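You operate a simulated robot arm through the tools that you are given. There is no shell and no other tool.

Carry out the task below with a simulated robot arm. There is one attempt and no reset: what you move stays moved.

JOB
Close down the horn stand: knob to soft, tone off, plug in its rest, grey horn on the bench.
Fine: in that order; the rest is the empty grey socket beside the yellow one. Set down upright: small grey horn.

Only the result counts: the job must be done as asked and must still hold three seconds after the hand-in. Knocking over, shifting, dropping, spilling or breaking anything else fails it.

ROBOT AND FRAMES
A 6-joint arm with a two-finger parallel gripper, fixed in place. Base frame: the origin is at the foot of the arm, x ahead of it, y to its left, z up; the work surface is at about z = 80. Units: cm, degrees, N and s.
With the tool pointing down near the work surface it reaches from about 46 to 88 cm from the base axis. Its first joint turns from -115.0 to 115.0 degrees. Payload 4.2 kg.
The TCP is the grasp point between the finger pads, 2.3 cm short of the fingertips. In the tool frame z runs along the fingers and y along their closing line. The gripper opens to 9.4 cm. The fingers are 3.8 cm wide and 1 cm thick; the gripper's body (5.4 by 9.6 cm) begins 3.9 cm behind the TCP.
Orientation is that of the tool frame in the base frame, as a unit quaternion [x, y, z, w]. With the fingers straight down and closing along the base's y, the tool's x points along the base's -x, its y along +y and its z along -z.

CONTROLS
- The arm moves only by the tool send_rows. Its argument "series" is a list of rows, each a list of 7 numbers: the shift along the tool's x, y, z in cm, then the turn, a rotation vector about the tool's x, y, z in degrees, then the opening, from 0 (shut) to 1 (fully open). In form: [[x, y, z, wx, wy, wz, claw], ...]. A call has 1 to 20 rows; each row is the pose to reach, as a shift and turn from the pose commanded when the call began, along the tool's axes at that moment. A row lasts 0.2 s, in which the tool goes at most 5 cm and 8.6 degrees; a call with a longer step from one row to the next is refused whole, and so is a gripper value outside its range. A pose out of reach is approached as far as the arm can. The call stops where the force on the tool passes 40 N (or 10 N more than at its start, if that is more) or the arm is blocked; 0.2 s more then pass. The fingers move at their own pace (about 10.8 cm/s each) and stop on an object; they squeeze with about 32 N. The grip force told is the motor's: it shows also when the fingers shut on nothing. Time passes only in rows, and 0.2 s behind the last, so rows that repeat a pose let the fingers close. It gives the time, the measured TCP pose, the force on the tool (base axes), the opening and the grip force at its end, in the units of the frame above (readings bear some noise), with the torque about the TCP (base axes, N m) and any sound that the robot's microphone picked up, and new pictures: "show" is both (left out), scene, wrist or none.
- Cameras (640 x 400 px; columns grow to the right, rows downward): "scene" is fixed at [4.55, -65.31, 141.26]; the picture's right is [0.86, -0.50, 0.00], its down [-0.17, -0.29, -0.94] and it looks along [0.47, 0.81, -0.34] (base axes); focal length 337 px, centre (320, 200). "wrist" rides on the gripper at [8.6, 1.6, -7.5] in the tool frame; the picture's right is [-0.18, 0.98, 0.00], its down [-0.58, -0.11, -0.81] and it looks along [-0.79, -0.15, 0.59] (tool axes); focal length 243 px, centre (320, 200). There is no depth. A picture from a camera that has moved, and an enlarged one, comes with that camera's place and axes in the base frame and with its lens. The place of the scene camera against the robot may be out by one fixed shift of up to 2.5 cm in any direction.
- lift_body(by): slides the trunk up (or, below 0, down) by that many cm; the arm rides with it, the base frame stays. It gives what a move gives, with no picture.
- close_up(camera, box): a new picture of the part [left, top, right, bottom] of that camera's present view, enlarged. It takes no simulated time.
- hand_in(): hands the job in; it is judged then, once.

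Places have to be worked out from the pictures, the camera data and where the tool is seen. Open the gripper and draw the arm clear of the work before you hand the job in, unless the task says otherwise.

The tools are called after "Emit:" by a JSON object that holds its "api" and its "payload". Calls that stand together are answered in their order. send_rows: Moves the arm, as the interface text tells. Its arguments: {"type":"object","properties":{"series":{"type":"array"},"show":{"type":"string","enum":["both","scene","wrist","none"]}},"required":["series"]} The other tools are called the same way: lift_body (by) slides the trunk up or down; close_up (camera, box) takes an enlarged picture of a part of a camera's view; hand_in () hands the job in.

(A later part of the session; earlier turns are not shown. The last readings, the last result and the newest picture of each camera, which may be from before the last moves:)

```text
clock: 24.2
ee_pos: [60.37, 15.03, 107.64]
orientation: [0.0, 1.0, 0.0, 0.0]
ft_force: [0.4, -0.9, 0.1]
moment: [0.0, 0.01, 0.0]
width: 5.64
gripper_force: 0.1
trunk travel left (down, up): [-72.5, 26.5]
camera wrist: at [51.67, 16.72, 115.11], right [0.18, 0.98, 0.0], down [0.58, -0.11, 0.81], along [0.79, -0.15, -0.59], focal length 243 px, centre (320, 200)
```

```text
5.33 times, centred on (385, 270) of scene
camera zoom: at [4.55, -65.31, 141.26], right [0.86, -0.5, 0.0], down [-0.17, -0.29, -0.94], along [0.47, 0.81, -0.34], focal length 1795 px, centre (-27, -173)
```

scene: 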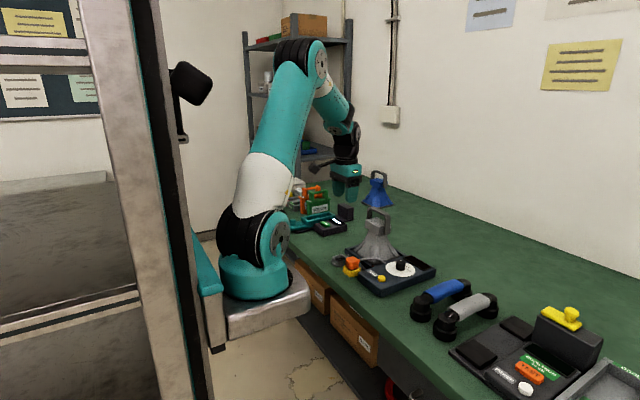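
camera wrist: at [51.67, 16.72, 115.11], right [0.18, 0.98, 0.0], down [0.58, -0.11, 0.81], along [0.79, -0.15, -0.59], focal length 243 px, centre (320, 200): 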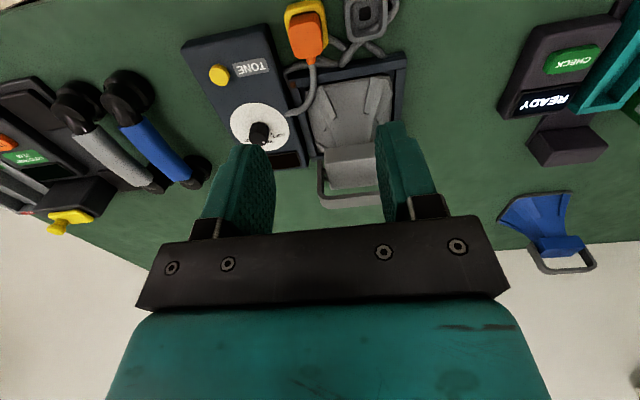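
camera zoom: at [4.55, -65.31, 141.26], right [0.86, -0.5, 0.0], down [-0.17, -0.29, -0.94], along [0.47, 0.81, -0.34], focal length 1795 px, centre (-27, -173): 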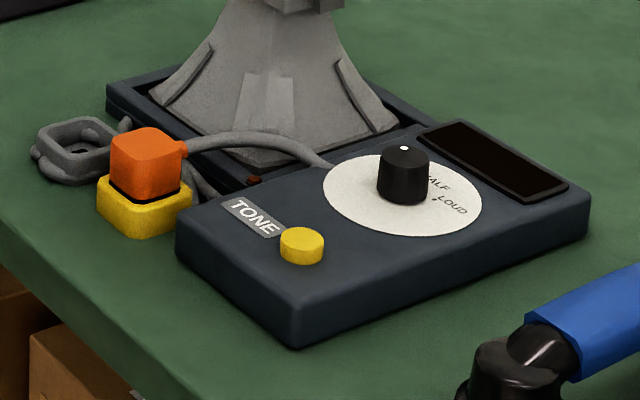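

The lamps stay dark and the knob is still on SOFT. The orange plug sits in the yellow socket with its cable leaving toward +x, and the grey rest is on the +y side. I'll shift back toward the base to get both sockets better in frame.

Emit:
{"api": "send_rows", "payload": {"series": [[2, 0.7, 0, 0, 0, 0, 0.6], [4, 1.5, 0, 0, 0, 0, 0.6], [6, 2.0, 0, 0, 0, 0, 0.6], [6, 2.0, 0, 0, 0, 0, 0.6]], "show": "wrist"}}

Emit:
{"api": "close_up", "payload": {"camera": "wrist", "box": [320, 0, 440, 100]}}

Emit:
{"api": "close_up", "payload": {"camera": "wrist", "box": [240, 0, 360, 100]}}

Emit:
{"api": "close_up", "payload": {"camera": "scene", "box": [325, 245, 365, 280]}}

```text
clock: 25.2
ee_pos: [54.34, 17.21, 107.81]
orientation: [0.0, 1.0, 0.0, 0.0]
ft_force: [-0.2, -0.9, 0.3]
moment: [-0.03, 0.03, 0.0]
width: 5.65
gripper_force: 0.0
trunk travel left (down, up): [-72.5, 26.5]
camera wrist: at [45.62, 18.71, 115.19], right [0.18, 0.98, 0.0], down [0.58, -0.11, 0.81], along [0.79, -0.15, -0.59], focal length 243 px, centre (320, 200)
```

wrist: 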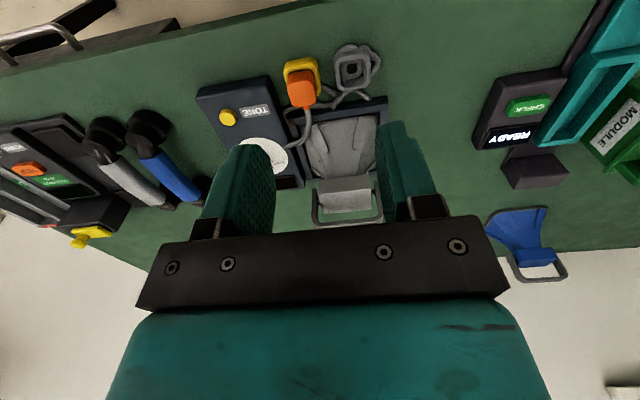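

```text
4.00 times, centred on (380, 50) of wrist
camera zoom: at [45.62, 18.71, 115.19], right [0.18, 0.98, 0.0], down [0.58, -0.11, 0.81], along [0.79, -0.15, -0.59], focal length 970 px, centre (80, 800)
```

zoom: 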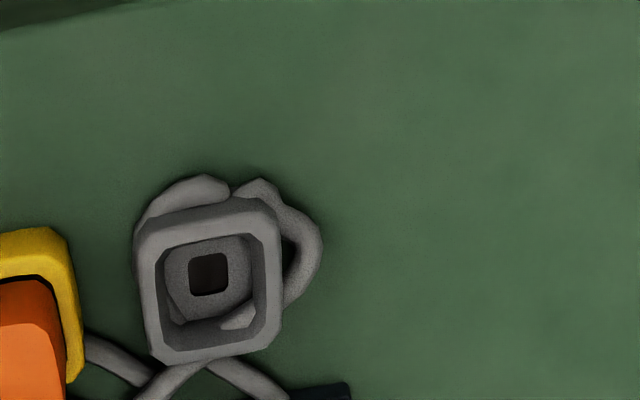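

```text
4.00 times, centred on (300, 50) of wrist
camera zoom: at [45.62, 18.71, 115.19], right [0.18, 0.98, 0.0], down [0.58, -0.11, 0.81], along [0.79, -0.15, -0.59], focal length 970 px, centre (400, 800)
```

zoom: 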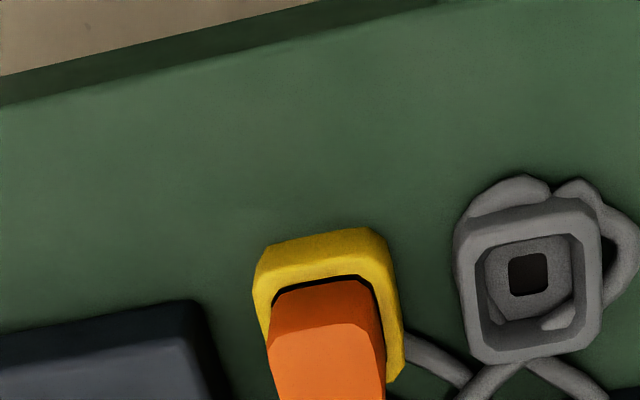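

```text
11.43 times, centred on (345, 262) of scene
camera zoom: at [4.55, -65.31, 141.26], right [0.86, -0.5, 0.0], down [-0.17, -0.29, -0.94], along [0.47, 0.81, -0.34], focal length 3847 px, centre (34, -514)
```

zoom: 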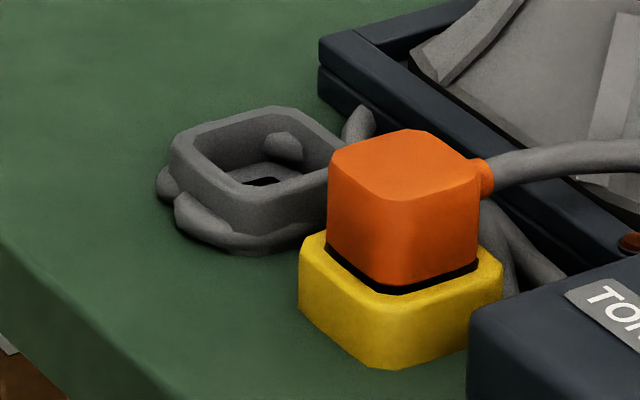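

Both sockets appear square to the axes: yellow near (62.3, 13.4) and grey near (62.6, 20.05). I'll zoom on both in one picture to measure the offset between them precisely.

Emit:
{"api": "close_up", "payload": {"camera": "wrist", "box": [270, 35, 390, 110]}}

Emit:
{"api": "close_up", "payload": {"camera": "wrist", "box": [325, 35, 389, 115]}}

```text
5.33 times, centred on (330, 72) of wrist
camera zoom: at [45.62, 18.71, 115.19], right [0.18, 0.98, 0.0], down [0.58, -0.11, 0.81], along [0.79, -0.15, -0.59], focal length 1294 px, centre (267, 880)
```

zoom: 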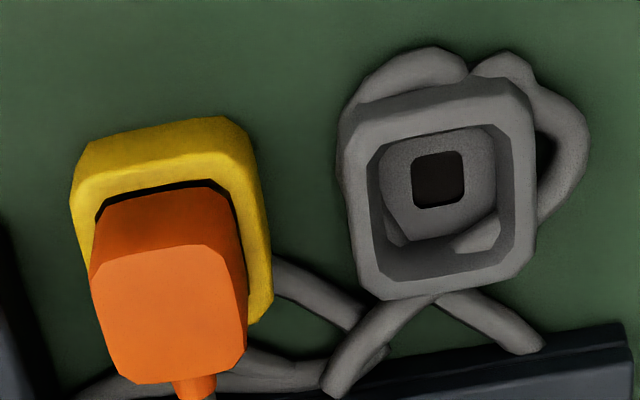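

```text
5.00 times, centred on (357, 75) of wrist
camera zoom: at [45.62, 18.71, 115.19], right [0.18, 0.98, 0.0], down [0.58, -0.11, 0.81], along [0.79, -0.15, -0.59], focal length 1213 px, centre (135, 825)
```

zoom: 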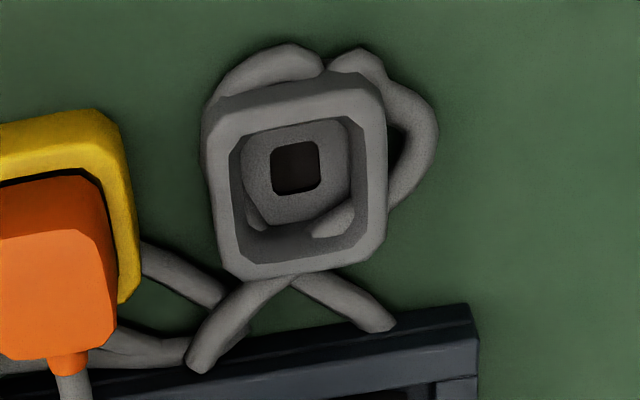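

I want the socket-to-socket offset free of lens errors. I'll shift the camera by the estimated offset, 6.75 cm in −y, and compare where yellow lands against where grey is now.

Emit:
{"api": "send_rows", "payload": {"series": [[0, -2.5, 0, 0, 0, 0, 0.6], [0, -5, 0, 0, 0, 0, 0.6], [0, -6.75, 0, 0, 0, 0, 0.6], [0, -6.75, 0, 0, 0, 0, 0.6]], "show": "wrist"}}

Emit:
{"api": "close_up", "payload": {"camera": "wrist", "box": [325, 35, 389, 115]}}

Emit:
{"api": "close_up", "payload": {"camera": "wrist", "box": [270, 35, 390, 110]}}

```text
clock: 26.2
ee_pos: [54.34, 10.26, 107.88]
orientation: [0.0, 1.0, 0.0, 0.0]
ft_force: [-0.5, 0.1, 0.1]
moment: [-0.03, -0.01, -0.01]
width: 5.61
gripper_force: 0.0
trunk travel left (down, up): [-72.5, 26.5]
camera wrist: at [45.6, 11.95, 115.25], right [0.18, 0.98, 0.0], down [0.58, -0.11, 0.81], along [0.79, -0.15, -0.59], focal length 243 px, centre (320, 200)
```

wrist: 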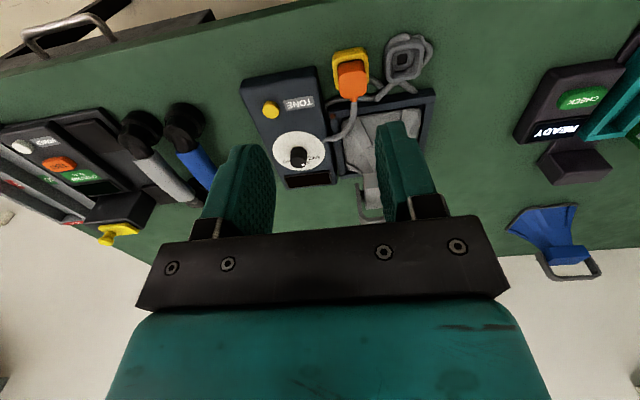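

```text
5.00 times, centred on (357, 75) of wrist
camera zoom: at [45.6, 11.95, 115.25], right [0.18, 0.98, 0.0], down [0.58, -0.11, 0.81], along [0.79, -0.15, -0.59], focal length 1213 px, centre (135, 825)
```

zoom: 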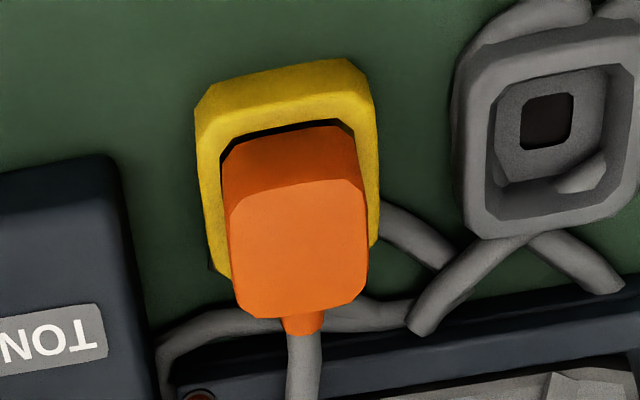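

```text
5.33 times, centred on (330, 72) of wrist
camera zoom: at [45.6, 11.95, 115.25], right [0.18, 0.98, 0.0], down [0.58, -0.11, 0.81], along [0.79, -0.15, -0.59], focal length 1294 px, centre (267, 880)
```

zoom: 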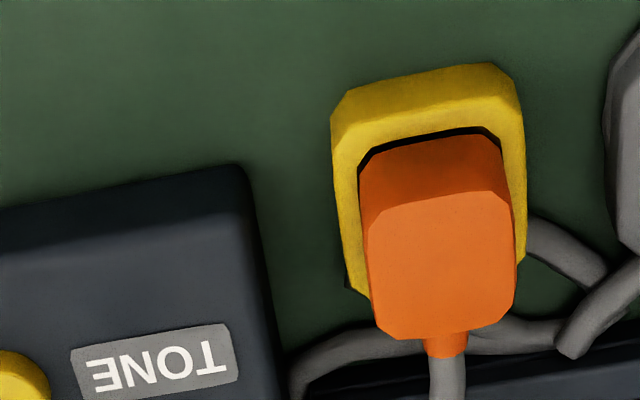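

Comparing the two pictures, grey lands about 9 px right and 12 px down of yellow's place, so the true offset is about (+0.35, +7.0) cm. I'll verify it by zooming on yellow here, shifting by that offset and zooming on grey.

Emit:
{"api": "close_up", "payload": {"camera": "wrist", "box": [328, 38, 378, 98]}}

Emit:
{"api": "send_rows", "payload": {"series": [[-0.1, 2.5, 0, 0, 0, 0, 0.6], [-0.2, 5, 0, 0, 0, 0, 0.6], [-0.35, 7.0, 0, 0, 0, 0, 0.6], [-0.35, 7.0, 0, 0, 0, 0, 0.6]], "show": "wrist"}}

Emit:
{"api": "close_up", "payload": {"camera": "wrist", "box": [328, 38, 378, 98]}}

```text
6.67 times, centred on (353, 68) of wrist
camera zoom: at [45.6, 11.95, 115.25], right [0.18, 0.98, 0.0], down [0.58, -0.11, 0.81], along [0.79, -0.15, -0.59], focal length 1618 px, centre (100, 1080)
```

zoom: 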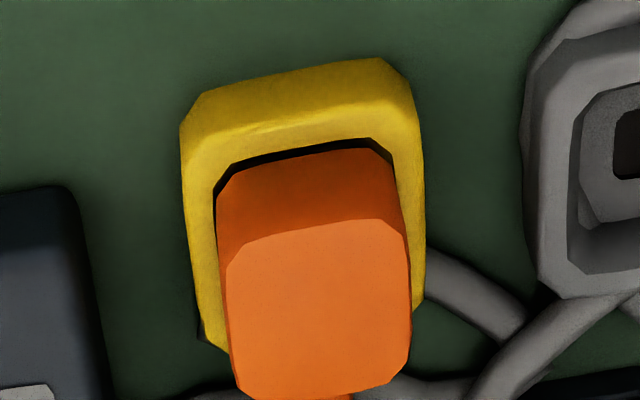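

```text
clock: 27.2
ee_pos: [54.59, 17.3, 107.88]
orientation: [0.0, 1.0, 0.001, 0.0]
ft_force: [0.2, -0.8, -0.5]
moment: [0.03, 0.0, -0.01]
width: 5.63
gripper_force: 0.1
trunk travel left (down, up): [-72.5, 26.5]
camera wrist: at [45.97, 18.96, 115.25], right [0.18, 0.98, 0.0], down [0.58, -0.11, 0.81], along [0.79, -0.15, -0.59], focal length 243 px, centre (320, 200)
```

wrist: 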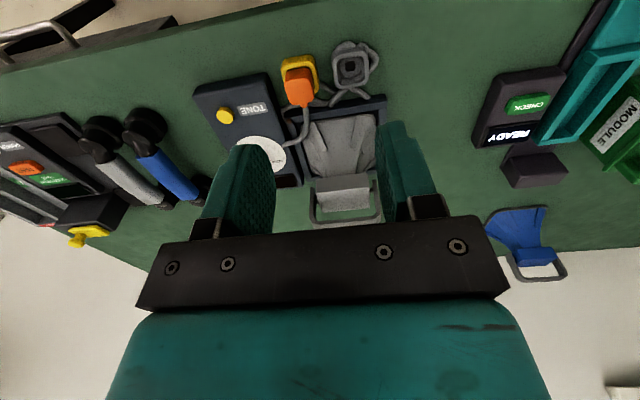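

```text
6.67 times, centred on (353, 68) of wrist
camera zoom: at [45.97, 18.96, 115.25], right [0.18, 0.98, 0.0], down [0.58, -0.11, 0.81], along [0.79, -0.15, -0.59], focal length 1618 px, centre (100, 1080)
```

zoom: 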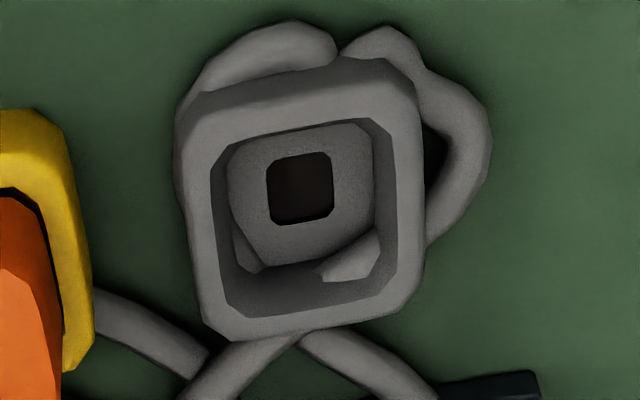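

The socket bases coincide after the shift, so the plug has to move (+0.35, +7.0), and the grey rim is about 0.8 cm lower than the yellow one. The plug centre is about (62.3, 13.05) with its top at z≈85. I'll hover above it with the gripper 5.6 cm open.

Emit:
{"api": "send_rows", "payload": {"series": [[-1.9, -1.1, 3.5, 0, 0, 0, 0.6], [-3.8, -2.2, 7, 0, 0, 0, 0.6], [-5.7, -3.2, 10, 0, 0, 0, 0.6], [-7.7, -4.28, 13, 0, 0, 0, 0.6], [-7.7, -4.28, 15.5, 0, 0, 0, 0.6], [-7.7, -4.28, 15.5, 0, 0, 0, 0.6]]}}

Emit:
{"api": "close_up", "payload": {"camera": "wrist", "box": [220, 0, 420, 200]}}

```text
clock: 28.6
ee_pos: [62.39, 12.93, 92.34]
orientation: [0.0, 1.0, 0.0, 0.0]
ft_force: [-0.2, 0.8, 0.3]
moment: [-0.01, 0.0, 0.02]
width: 5.64
gripper_force: 0.2
trunk travel left (down, up): [-72.5, 26.5]
camera wrist: at [53.67, 14.68, 99.76], right [0.18, 0.98, 0.0], down [0.58, -0.11, 0.81], along [0.79, -0.15, -0.59], focal length 243 px, centre (320, 200)
```

scene: 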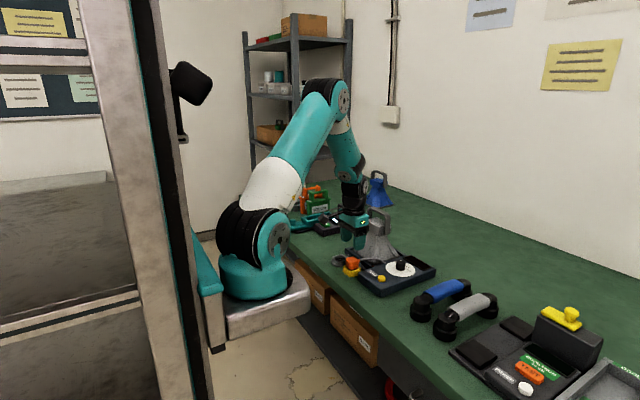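
wrist: 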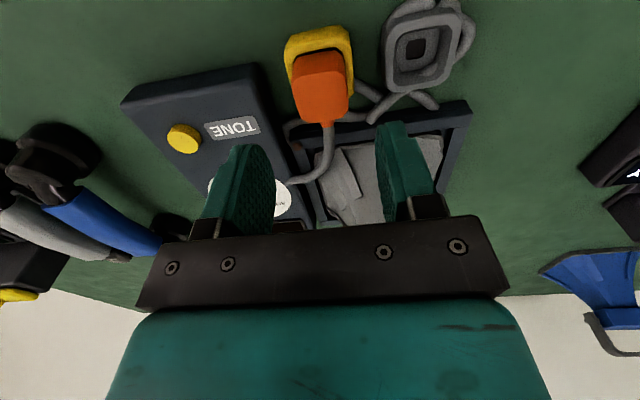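

```text
2.00 times, centred on (320, 100) of wrist
camera zoom: at [53.67, 14.68, 99.76], right [0.18, 0.98, 0.0], down [0.58, -0.11, 0.81], along [0.79, -0.15, -0.59], focal length 485 px, centre (320, 400)
```

zoom: 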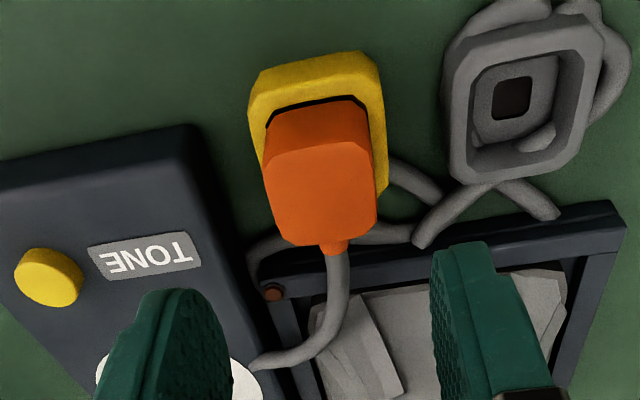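

The plug is still at (62.25, 13.05), right below. I'll descend so the fingertips stop just above the yellow rim, then grip.

Emit:
{"api": "send_rows", "payload": {"series": [[0, 0, 2.5, 0, 0, 0, 0.6], [0, 0, 5, 0, 0, 0, 0.6], [0, 0, 6.5, 0, 0, 0, 0.6], [0, 0, 7.1, 0, 0, 0, 0.6], [0, 0, 7.4, 0, 0, 0, 0.6], [0, 0, 7.4, 0, 0, 0, 0.6]]}}

Emit:
{"api": "close_up", "payload": {"camera": "scene", "box": [320, 220, 400, 290]}}

```text
clock: 30.0
ee_pos: [62.34, 12.98, 84.95]
orientation: [0.0, 1.0, 0.0, 0.0]
ft_force: [0.3, 0.2, -0.1]
moment: [-0.04, 0.01, -0.03]
width: 5.65
gripper_force: 0.2
trunk travel left (down, up): [-72.5, 26.5]
camera wrist: at [53.66, 14.73, 92.35], right [0.18, 0.98, 0.0], down [0.58, -0.11, 0.81], along [0.79, -0.15, -0.59], focal length 243 px, centre (320, 200)
```

scene: 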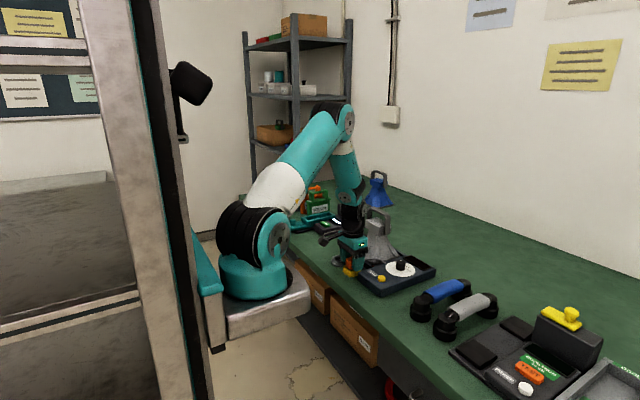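
wrist: 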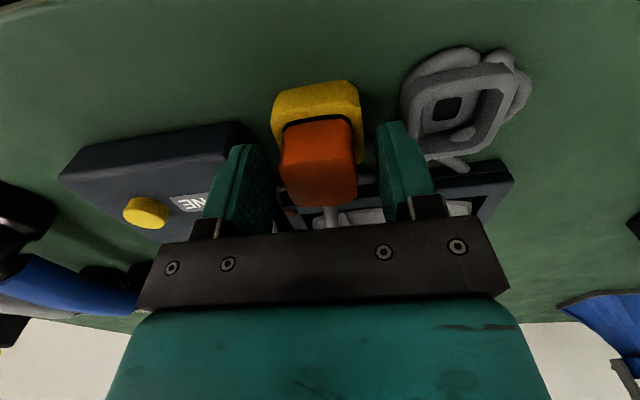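

```text
5.71 times, centred on (360, 255) of scene
camera zoom: at [4.55, -65.31, 141.26], right [0.86, -0.5, 0.0], down [-0.17, -0.29, -0.94], along [0.47, 0.81, -0.34], focal length 1923 px, centre (91, -114)
```

zoom: 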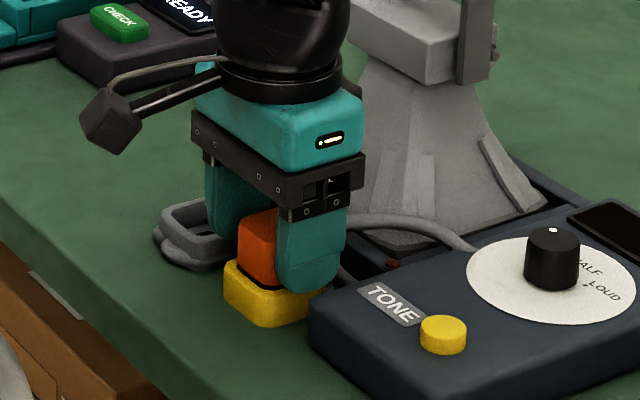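

The plug is centred between the pads and nothing is touching. I'll close on it and lift slowly.

Emit:
{"api": "send_rows", "payload": {"series": [[0, 0, 0, 0, 0, 0, 0.3], [0, 0, 0, 0, 0, 0, 0], [0, 0, 0, 0, 0, 0, 0], [0, 0, -0.5, 0, 0, 0, 0], [0, 0, -1.2, 0, 0, 0, 0], [0, 0, -2.2, 0, 0, 0, 0], [0, 0, -3.5, 0, 0, 0, 0], [0, 0, -5, 0, 0, 0, 0], [0, 0, -6, 0, 0, 0, 0]]}}

Emit:
{"api": "close_up", "payload": {"camera": "scene", "box": [320, 210, 400, 290]}}

```text
clock: 32.0
ee_pos: [62.27, 13.01, 90.85]
orientation: [0.0, 1.0, 0.0, 0.0]
ft_force: [0.2, -0.2, -1.2]
moment: [0.02, -0.05, -0.01]
width: 3.55
gripper_force: 32.0
trunk travel left (down, up): [-72.5, 26.5]
camera wrist: at [53.67, 14.71, 98.29], right [0.18, 0.98, 0.0], down [0.58, -0.11, 0.81], along [0.79, -0.15, -0.59], focal length 243 px, centre (320, 200)
```

scene: 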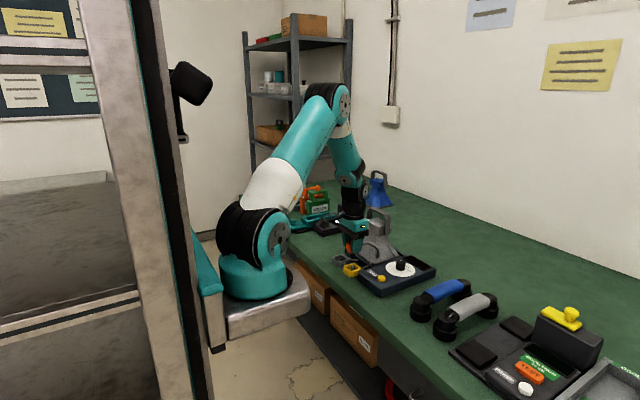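
wrist: 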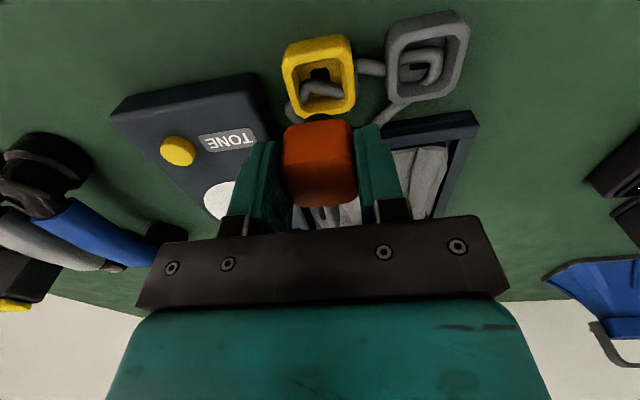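

```text
5.00 times, centred on (360, 250) of scene
camera zoom: at [4.55, -65.31, 141.26], right [0.86, -0.5, 0.0], down [-0.17, -0.29, -0.94], along [0.47, 0.81, -0.34], focal length 1683 px, centre (120, -50)
```

zoom: 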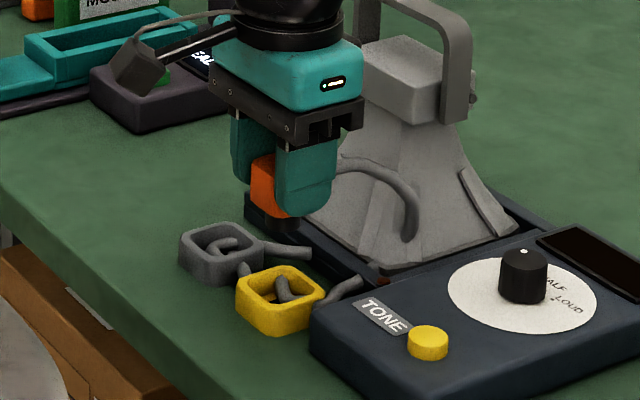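

The plug is out and gripped at 3.55 cm. I'll carry it by (+0.35, +7.0) to stand above the grey rest and check alignment.

Emit:
{"api": "send_rows", "payload": {"series": [[-0.1, 2, 0, 0, 0, 0, 0], [-0.2, 4, 0, 0, 0, 0, 0], [-0.3, 6, 0, 0, 0, 0, 0], [-0.35, 7.0, 0, 0, 0, 0, 0], [-0.35, 7.0, 1.0, 0, 0, 0, 0], [-0.35, 7.0, 1.0, 0, 0, 0, 0]]}}

Emit:
{"api": "close_up", "payload": {"camera": "wrist", "box": [240, 0, 400, 200]}}

Emit:
{"api": "close_up", "payload": {"camera": "scene", "box": [310, 210, 390, 290]}}

```text
clock: 33.4
ee_pos: [62.72, 20.07, 89.91]
orientation: [0.0, 1.0, 0.001, -0.001]
ft_force: [0.0, 0.2, -1.1]
moment: [0.0, -0.01, 0.0]
width: 3.52
gripper_force: 32.2
trunk travel left (down, up): [-72.5, 26.5]
camera wrist: at [54.0, 21.69, 97.29], right [0.18, 0.98, 0.0], down [0.58, -0.11, 0.81], along [0.79, -0.15, -0.59], focal length 243 px, centre (320, 200)
```

scene: 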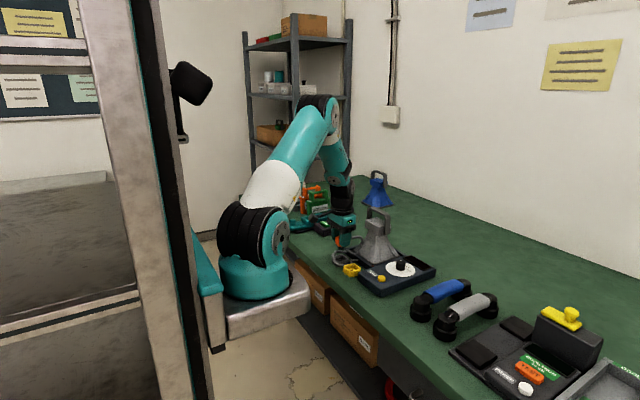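
wrist: 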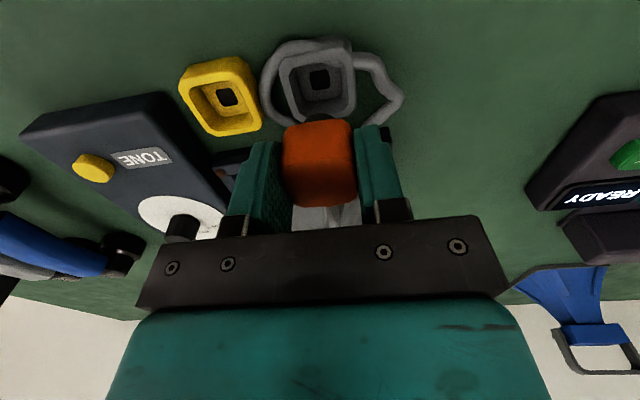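

```text
2.00 times, centred on (320, 100) of wrist
camera zoom: at [54.0, 21.69, 97.29], right [0.18, 0.98, 0.0], down [0.58, -0.11, 0.81], along [0.79, -0.15, -0.59], focal length 485 px, centre (320, 400)
```

zoom: 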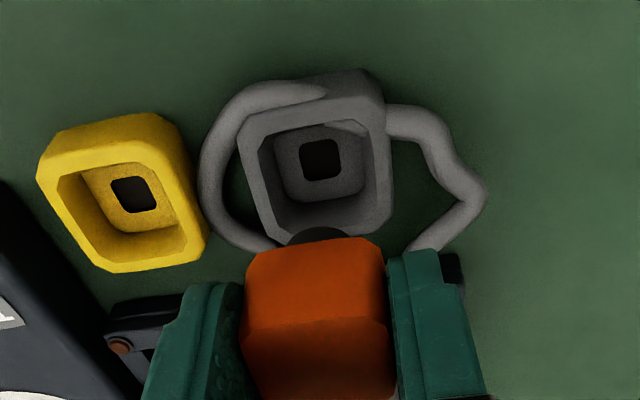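

```text
5.00 times, centred on (350, 250) of scene
camera zoom: at [4.55, -65.31, 141.26], right [0.86, -0.5, 0.0], down [-0.17, -0.29, -0.94], along [0.47, 0.81, -0.34], focal length 1683 px, centre (170, -50)
```

zoom: 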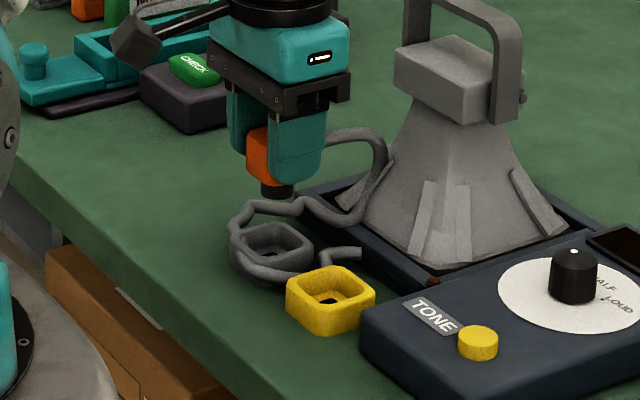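

The plug hangs directly over the grey rest: the hole is at (62.68, 20.04) and the TCP at (62.65, 20.04). I'll lower it gently and watch the force.

Emit:
{"api": "send_rows", "payload": {"series": [[0, 0, 1.2, 0, 0, 0, 0], [0, 0, 2.2, 0, 0, 0, 0], [0, 0, 3.0, 0, 0, 0, 0], [0, 0, 3.5, 0, 0, 0, 0], [0, 0, 3.9, 0, 0, 0, 0], [0, 0, 4.2, 0, 0, 0, 0]]}}

Emit:
{"api": "close_up", "payload": {"camera": "scene", "box": [320, 230, 380, 280]}}

Emit:
{"api": "close_up", "payload": {"camera": "wrist", "box": [240, 50, 400, 210]}}

```text
clock: 34.8
ee_pos: [62.77, 19.97, 85.87]
orientation: [0.0, 1.0, 0.0, 0.0]
ft_force: [-0.6, -0.2, -0.2]
moment: [-0.03, 0.02, 0.02]
width: 3.53
gripper_force: 32.0
trunk travel left (down, up): [-72.5, 26.5]
camera wrist: at [54.01, 21.69, 93.09], right [0.18, 0.98, 0.0], down [0.58, -0.11, 0.81], along [0.79, -0.15, -0.59], focal length 243 px, centre (320, 200)
```

scene: 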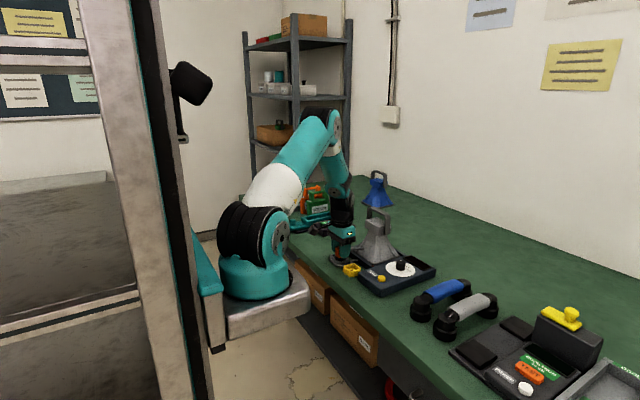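
wrist: 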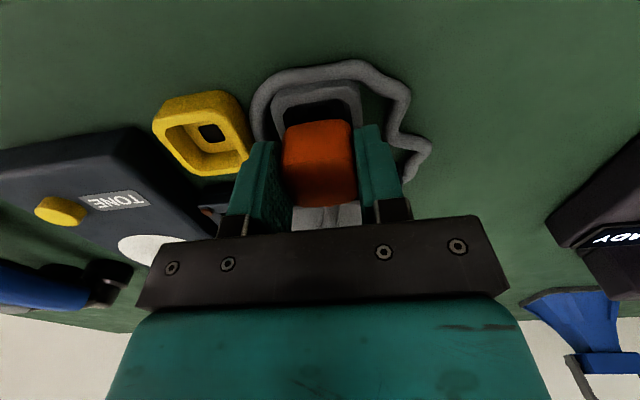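

```text
8.00 times, centred on (350, 255) of scene
camera zoom: at [4.55, -65.31, 141.26], right [0.86, -0.5, 0.0], down [-0.17, -0.29, -0.94], along [0.47, 0.81, -0.34], focal length 2693 px, centre (80, -240)
```

zoom: 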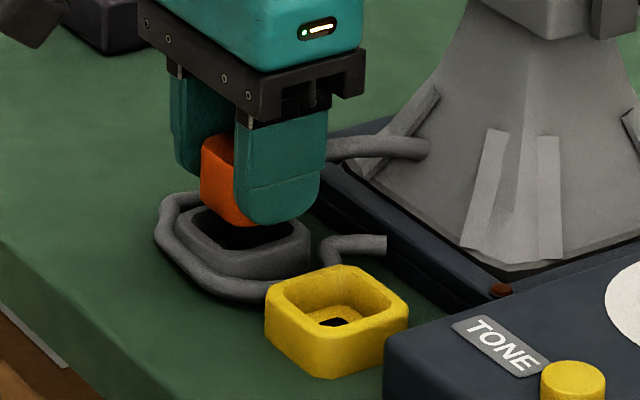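

```text
2.50 times, centred on (320, 130) of wrist
camera zoom: at [54.01, 21.69, 93.09], right [0.18, 0.98, 0.0], down [0.58, -0.11, 0.81], along [0.79, -0.15, -0.59], focal length 606 px, centre (320, 375)
```

zoom: 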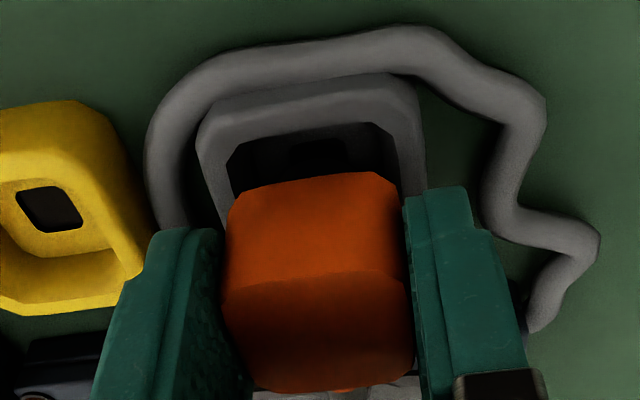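

The cable has slid clear around the outside of the rest, and there is no contact force yet. I'll keep lowering in small steps.

Emit:
{"api": "send_rows", "payload": {"series": [[0, 0, 0.25, 0, 0, 0, 0], [0, 0, 0.5, 0, 0, 0, 0], [0, 0, 0.7, 0, 0, 0, 0], [0, 0, 0.9, 0, 0, 0, 0], [0, 0, 0.9, 0, 0, 0, 0]]}}

Emit:
{"api": "close_up", "payload": {"camera": "scene", "box": [320, 230, 380, 280]}}

Emit:
{"api": "close_up", "payload": {"camera": "wrist", "box": [240, 50, 400, 210]}}

```text
clock: 36.0
ee_pos: [62.66, 20.14, 84.99]
orientation: [0.0, 1.0, 0.001, 0.001]
ft_force: [-4.9, -3.4, 15.0]
moment: [-0.17, 0.24, -0.05]
width: 3.55
gripper_force: 31.9
trunk travel left (down, up): [-72.5, 26.5]
camera wrist: at [54.0, 21.74, 92.33], right [0.18, 0.98, 0.0], down [0.58, -0.11, 0.81], along [0.79, -0.15, -0.59], focal length 243 px, centre (320, 200)
```

scene: 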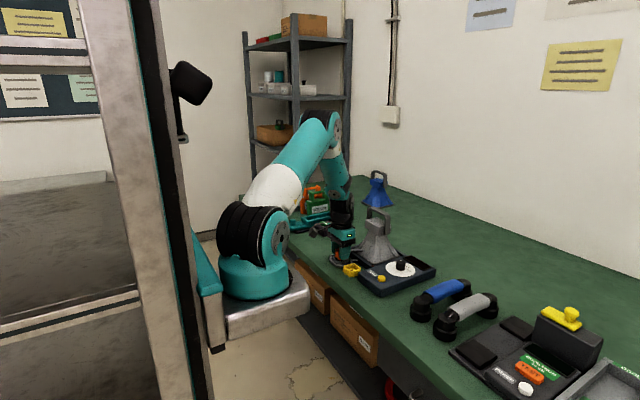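
wrist: 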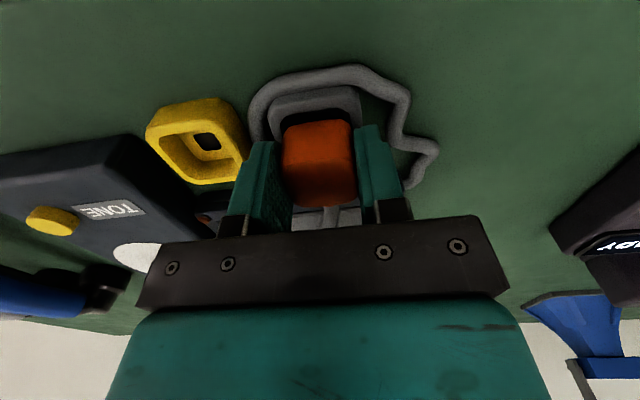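

```text
8.00 times, centred on (350, 255) of scene
camera zoom: at [4.55, -65.31, 141.26], right [0.86, -0.5, 0.0], down [-0.17, -0.29, -0.94], along [0.47, 0.81, -0.34], focal length 2693 px, centre (80, -240)
```

zoom: 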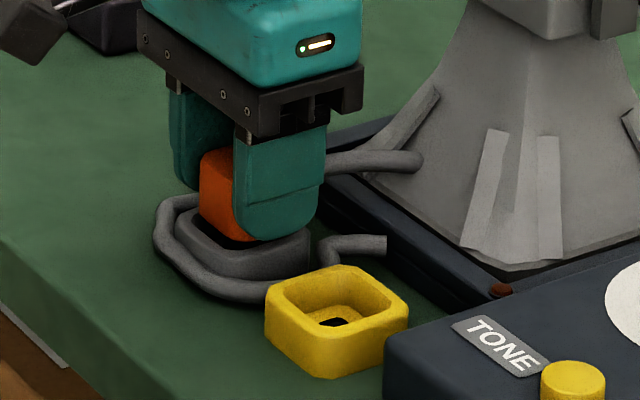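

```text
2.50 times, centred on (320, 130) of wrist
camera zoom: at [54.0, 21.74, 92.33], right [0.18, 0.98, 0.0], down [0.58, -0.11, 0.81], along [0.79, -0.15, -0.59], focal length 606 px, centre (320, 375)
```

zoom: 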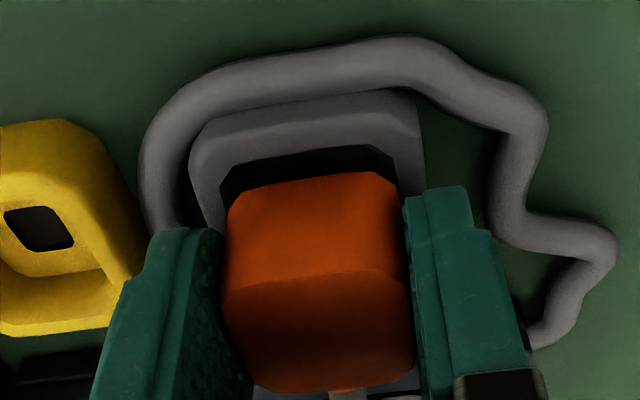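

Contact has started: 15 N upward, with the plug at the same height it had in the yellow socket. I'll relieve the slight sideways load (about 0.1 cm toward −x/−y) and press a little more to see whether it has bottomed.

Emit:
{"api": "send_rows", "payload": {"series": [[0.08, -0.05, 0, 0, 0, 0, 0], [0.08, -0.05, 0.1, 0, 0, 0, 0], [0.08, -0.05, 0.2, 0, 0, 0, 0], [0.08, -0.05, 0.2, 0, 0, 0, 0]]}}

Emit:
{"api": "close_up", "payload": {"camera": "scene", "box": [330, 235, 370, 270]}}

```text
clock: 37.0
ee_pos: [62.67, 19.99, 84.77]
orientation: [0.0, 1.0, 0.002, 0.002]
ft_force: [2.4, 2.7, 25.5]
moment: [0.05, -0.16, -0.03]
width: 3.54
gripper_force: 31.7
trunk travel left (down, up): [-72.5, 26.5]
camera wrist: at [53.97, 21.72, 92.11], right [0.18, 0.98, 0.0], down [0.58, -0.11, 0.81], along [0.79, -0.15, -0.59], focal length 243 px, centre (320, 200)
```

scene: 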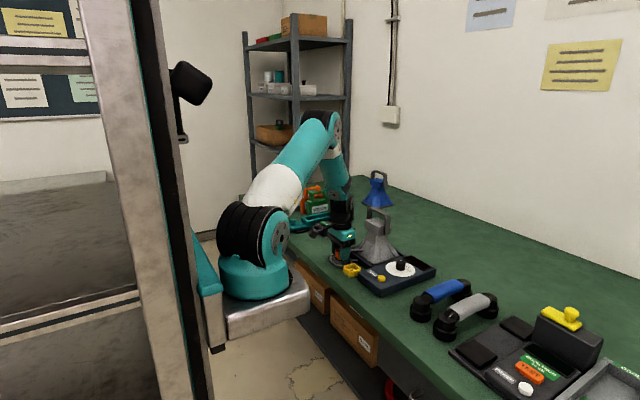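
wrist: 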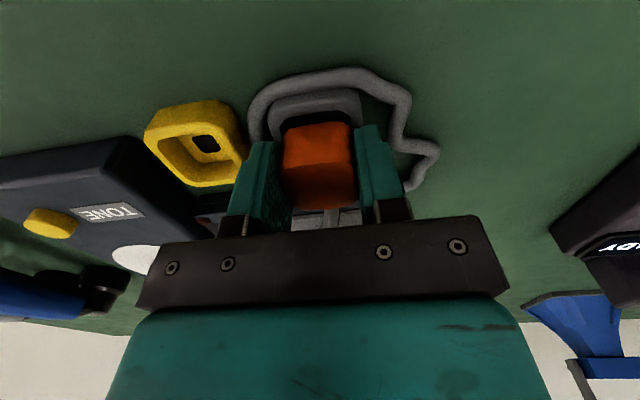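

```text
11.43 times, centred on (350, 252) of scene
camera zoom: at [4.55, -65.31, 141.26], right [0.86, -0.5, 0.0], down [-0.17, -0.29, -0.94], along [0.47, 0.81, -0.34], focal length 3847 px, centre (-23, -400)
```

zoom: 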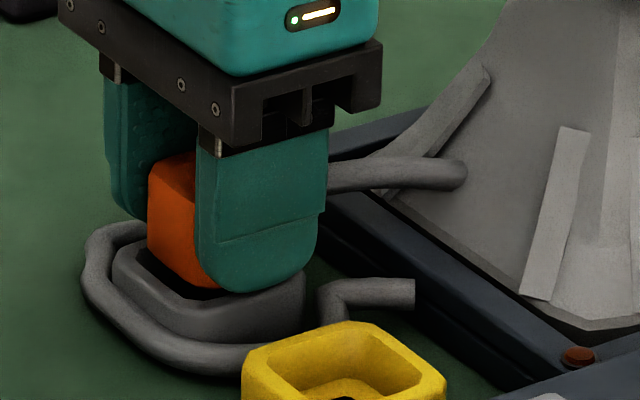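

The tool went down 0.2 cm as the force rose to 25 N. I'll check whether the plug moved in or just slid up between the pads.

Emit:
{"api": "close_up", "payload": {"camera": "wrist", "box": [240, 50, 400, 210]}}

```text
2.50 times, centred on (320, 130) of wrist
camera zoom: at [53.97, 21.72, 92.11], right [0.18, 0.98, 0.0], down [0.58, -0.11, 0.81], along [0.79, -0.15, -0.59], focal length 606 px, centre (320, 375)
```

zoom: 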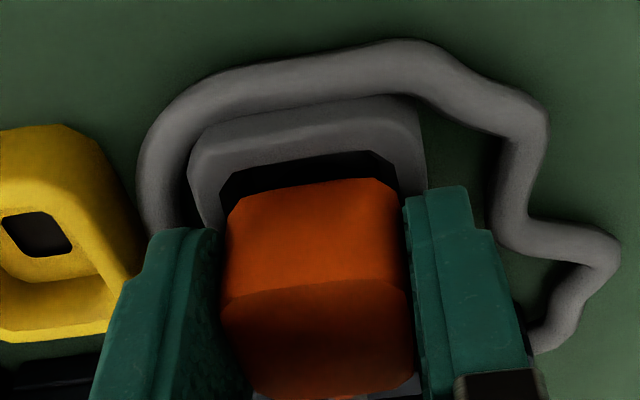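

The plug slid about 0.15 cm up between the pads, so it is sitting on the bottom of the rest. I'll open, rise straight up and inspect.

Emit:
{"api": "send_rows", "payload": {"series": [[0, 0, -0.1, 0, 0, 0, 0.0], [0, 0, -0.1, 0, 0, 0, 0.4], [0, 0, -0.1, 0, 0, 0, 0.6], [0, 0, -0.1, 0, 0, 0, 0.6], [0, 0, -2, 0, 0, 0, 0.6], [0, 0, -5, 0, 0, 0, 0.6], [0, 0, -8, 0, 0, 0, 0.6], [0, 0, -8, 0, 0, 0, 0.6]]}}

Emit:
{"api": "close_up", "payload": {"camera": "scene", "box": [325, 235, 385, 285]}}

Emit:
{"api": "close_up", "payload": {"camera": "wrist", "box": [240, 0, 400, 160]}}

```text
clock: 38.8
ee_pos: [62.67, 20.04, 92.54]
orientation: [0.001, 1.0, 0.0, 0.0]
ft_force: [0.9, 1.6, -0.4]
moment: [0.0, 0.0, 0.01]
width: 5.64
gripper_force: 0.1
trunk travel left (down, up): [-72.5, 26.5]
camera wrist: at [53.95, 21.6, 100.02], right [0.18, 0.98, 0.0], down [0.58, -0.11, 0.81], along [0.79, -0.15, -0.59], focal length 243 px, centre (320, 200)
```

scene: 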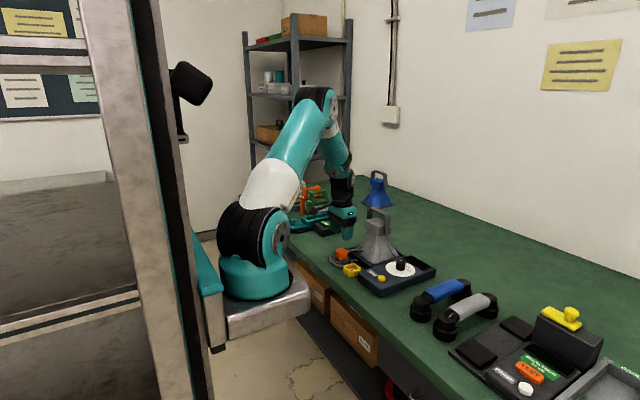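
wrist: 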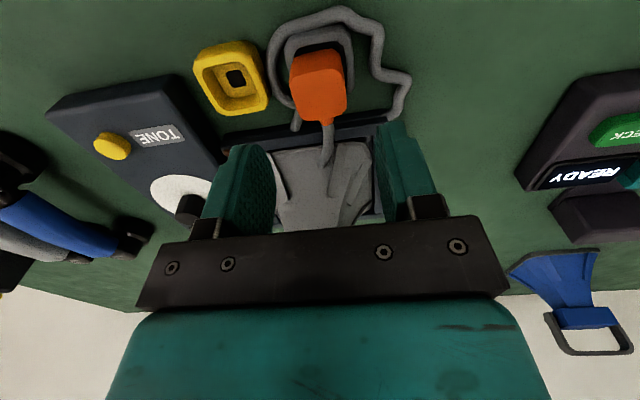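

```text
8.00 times, centred on (355, 260) of scene
camera zoom: at [4.55, -65.31, 141.26], right [0.86, -0.5, 0.0], down [-0.17, -0.29, -0.94], along [0.47, 0.81, -0.34], focal length 2693 px, centre (40, -280)
```

zoom: 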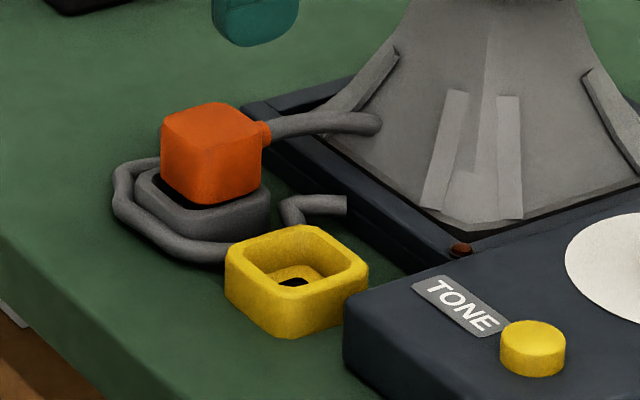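

```text
2.50 times, centred on (320, 80) of wrist
camera zoom: at [53.95, 21.6, 100.02], right [0.18, 0.98, 0.0], down [0.58, -0.11, 0.81], along [0.79, -0.15, -0.59], focal length 606 px, centre (320, 500)
```

zoom: 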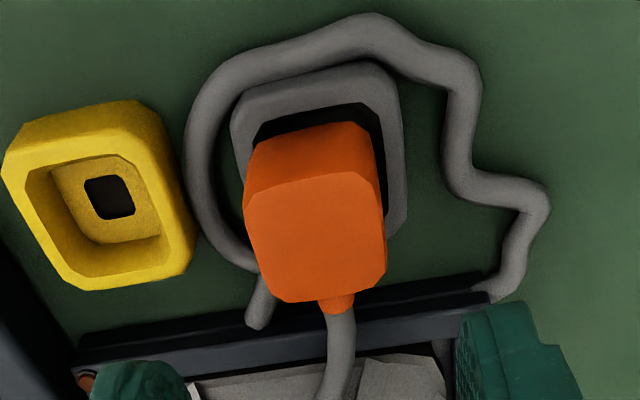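

The plug stands in the grey rest, but I want to be sure it is fully seated and centred. I'll zoom closer.

Emit:
{"api": "close_up", "payload": {"camera": "scene", "box": [330, 244, 360, 270]}}

Emit:
{"api": "close_up", "payload": {"camera": "wrist", "box": [275, 15, 355, 95]}}

```text
15.38 times, centred on (345, 257) of scene
camera zoom: at [4.55, -65.31, 141.26], right [0.86, -0.5, 0.0], down [-0.17, -0.29, -0.94], along [0.47, 0.81, -0.34], focal length 5178 px, centre (-65, -677)
```

zoom: 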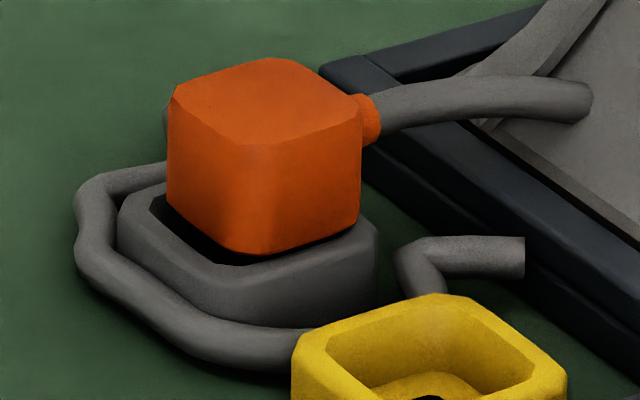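

```text
5.00 times, centred on (315, 55) of wrist
camera zoom: at [53.95, 21.6, 100.02], right [0.18, 0.98, 0.0], down [0.58, -0.11, 0.81], along [0.79, -0.15, -0.59], focal length 1213 px, centre (345, 925)
```

zoom: 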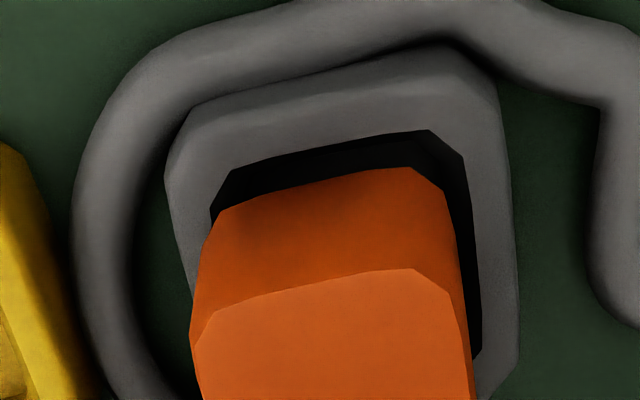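

Comparing both socket holes directly, yellow at (62.70, 12.92) and grey at (62.68, 20.04), the x offset between them is actually about 0. The plug therefore sits roughly 0.25 cm too far toward +x. I'll re-grip it, lift it just out, shift −0.27 in x and lower it again.

Emit:
{"api": "send_rows", "payload": {"series": [[0, 0, 3, 0, 0, 0, 0.6], [0, 0, 5.5, 0, 0, 0, 0.6], [0, 0, 7.0, 0, 0, 0, 0.6], [0, 0, 7.6, 0, 0, 0, 0.6], [0, 0, 7.6, 0, 0, 0, 0.3], [0, 0, 7.6, 0, 0, 0, 0], [0, 0, 7.6, 0, 0, 0, 0], [0, 0, 7.6, 0, 0, 0, 0]]}}

Emit:
{"api": "close_up", "payload": {"camera": "wrist", "box": [240, 50, 400, 210]}}

```text
clock: 40.6
ee_pos: [62.67, 19.94, 84.91]
orientation: [0.0, 1.0, 0.0, -0.001]
ft_force: [-0.4, 0.1, -0.7]
moment: [0.0, 0.0, -0.04]
width: 3.53
gripper_force: 32.3
trunk travel left (down, up): [-72.5, 26.5]
camera wrist: at [53.97, 21.68, 92.36], right [0.18, 0.98, 0.0], down [0.58, -0.11, 0.81], along [0.79, -0.15, -0.59], focal length 243 px, centre (320, 200)
```

scene: 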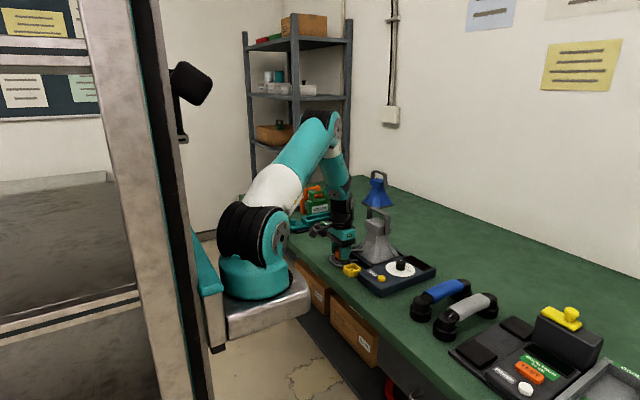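
wrist: 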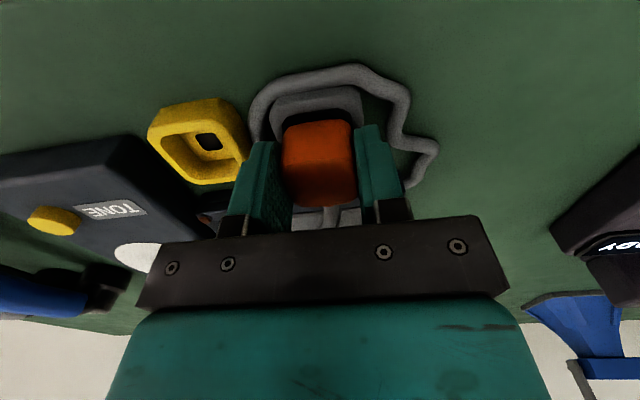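

```text
2.50 times, centred on (320, 130) of wrist
camera zoom: at [53.97, 21.68, 92.36], right [0.18, 0.98, 0.0], down [0.58, -0.11, 0.81], along [0.79, -0.15, -0.59], focal length 606 px, centre (320, 375)
```

zoom: 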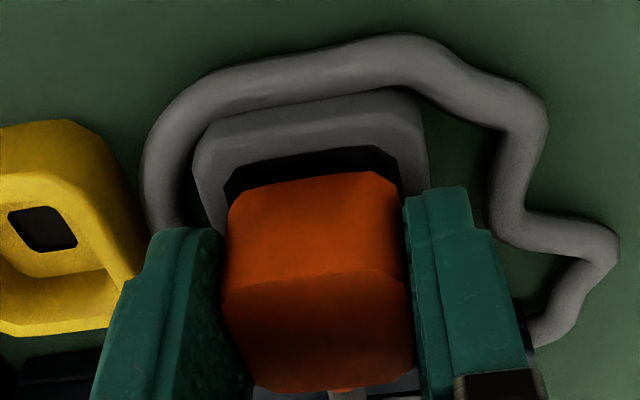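

The grip closed with no side force, so y is centred, and the dark gap on the −x side confirms the x error. I'll lift 1.4 cm, shift −0.27 in x and lower back.

Emit:
{"api": "send_rows", "payload": {"series": [[0, 0, -0.5, 0, 0, 0, 0], [0, 0, -1.0, 0, 0, 0, 0], [0, 0, -1.4, 0, 0, 0, 0], [0.27, 0.03, -1.4, 0, 0, 0, 0], [0.27, 0.03, -1.4, 0, 0, 0, 0], [0.27, 0.03, -1.0, 0, 0, 0, 0], [0.27, 0.03, -0.7, 0, 0, 0, 0], [0.27, 0.03, -0.4, 0, 0, 0, 0], [0.27, 0.03, -0.2, 0, 0, 0, 0], [0.27, 0.03, -0.1, 0, 0, 0, 0]]}}

Emit:
{"api": "close_up", "payload": {"camera": "wrist", "box": [240, 50, 400, 210]}}

```text
clock: 42.8
ee_pos: [62.41, 20.09, 85.03]
orientation: [-0.001, 1.0, -0.001, 0.0]
ft_force: [0.4, 0.4, -4.4]
moment: [0.01, -0.01, -0.01]
width: 3.53
gripper_force: 32.1
trunk travel left (down, up): [-72.5, 26.5]
camera wrist: at [53.68, 21.71, 92.43], right [0.18, 0.98, 0.0], down [0.58, -0.11, 0.81], along [0.79, -0.15, -0.59], focal length 243 px, centre (320, 200)
```

scene: 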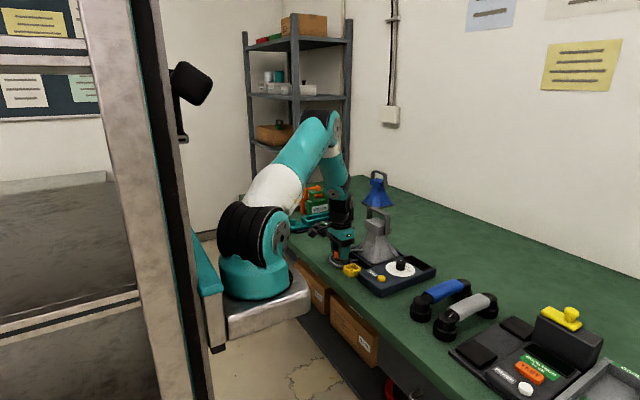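
wrist: 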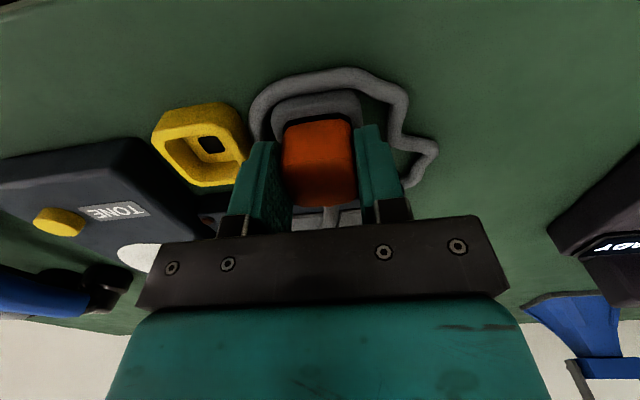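

```text
2.50 times, centred on (320, 130) of wrist
camera zoom: at [53.68, 21.71, 92.43], right [0.18, 0.98, 0.0], down [0.58, -0.11, 0.81], along [0.79, -0.15, -0.59], focal length 606 px, centre (320, 375)
```

zoom: 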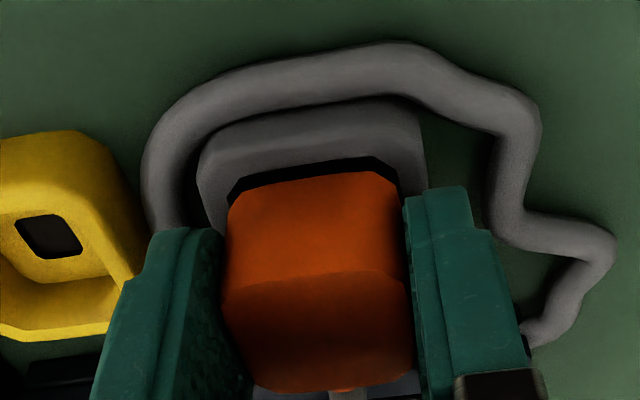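

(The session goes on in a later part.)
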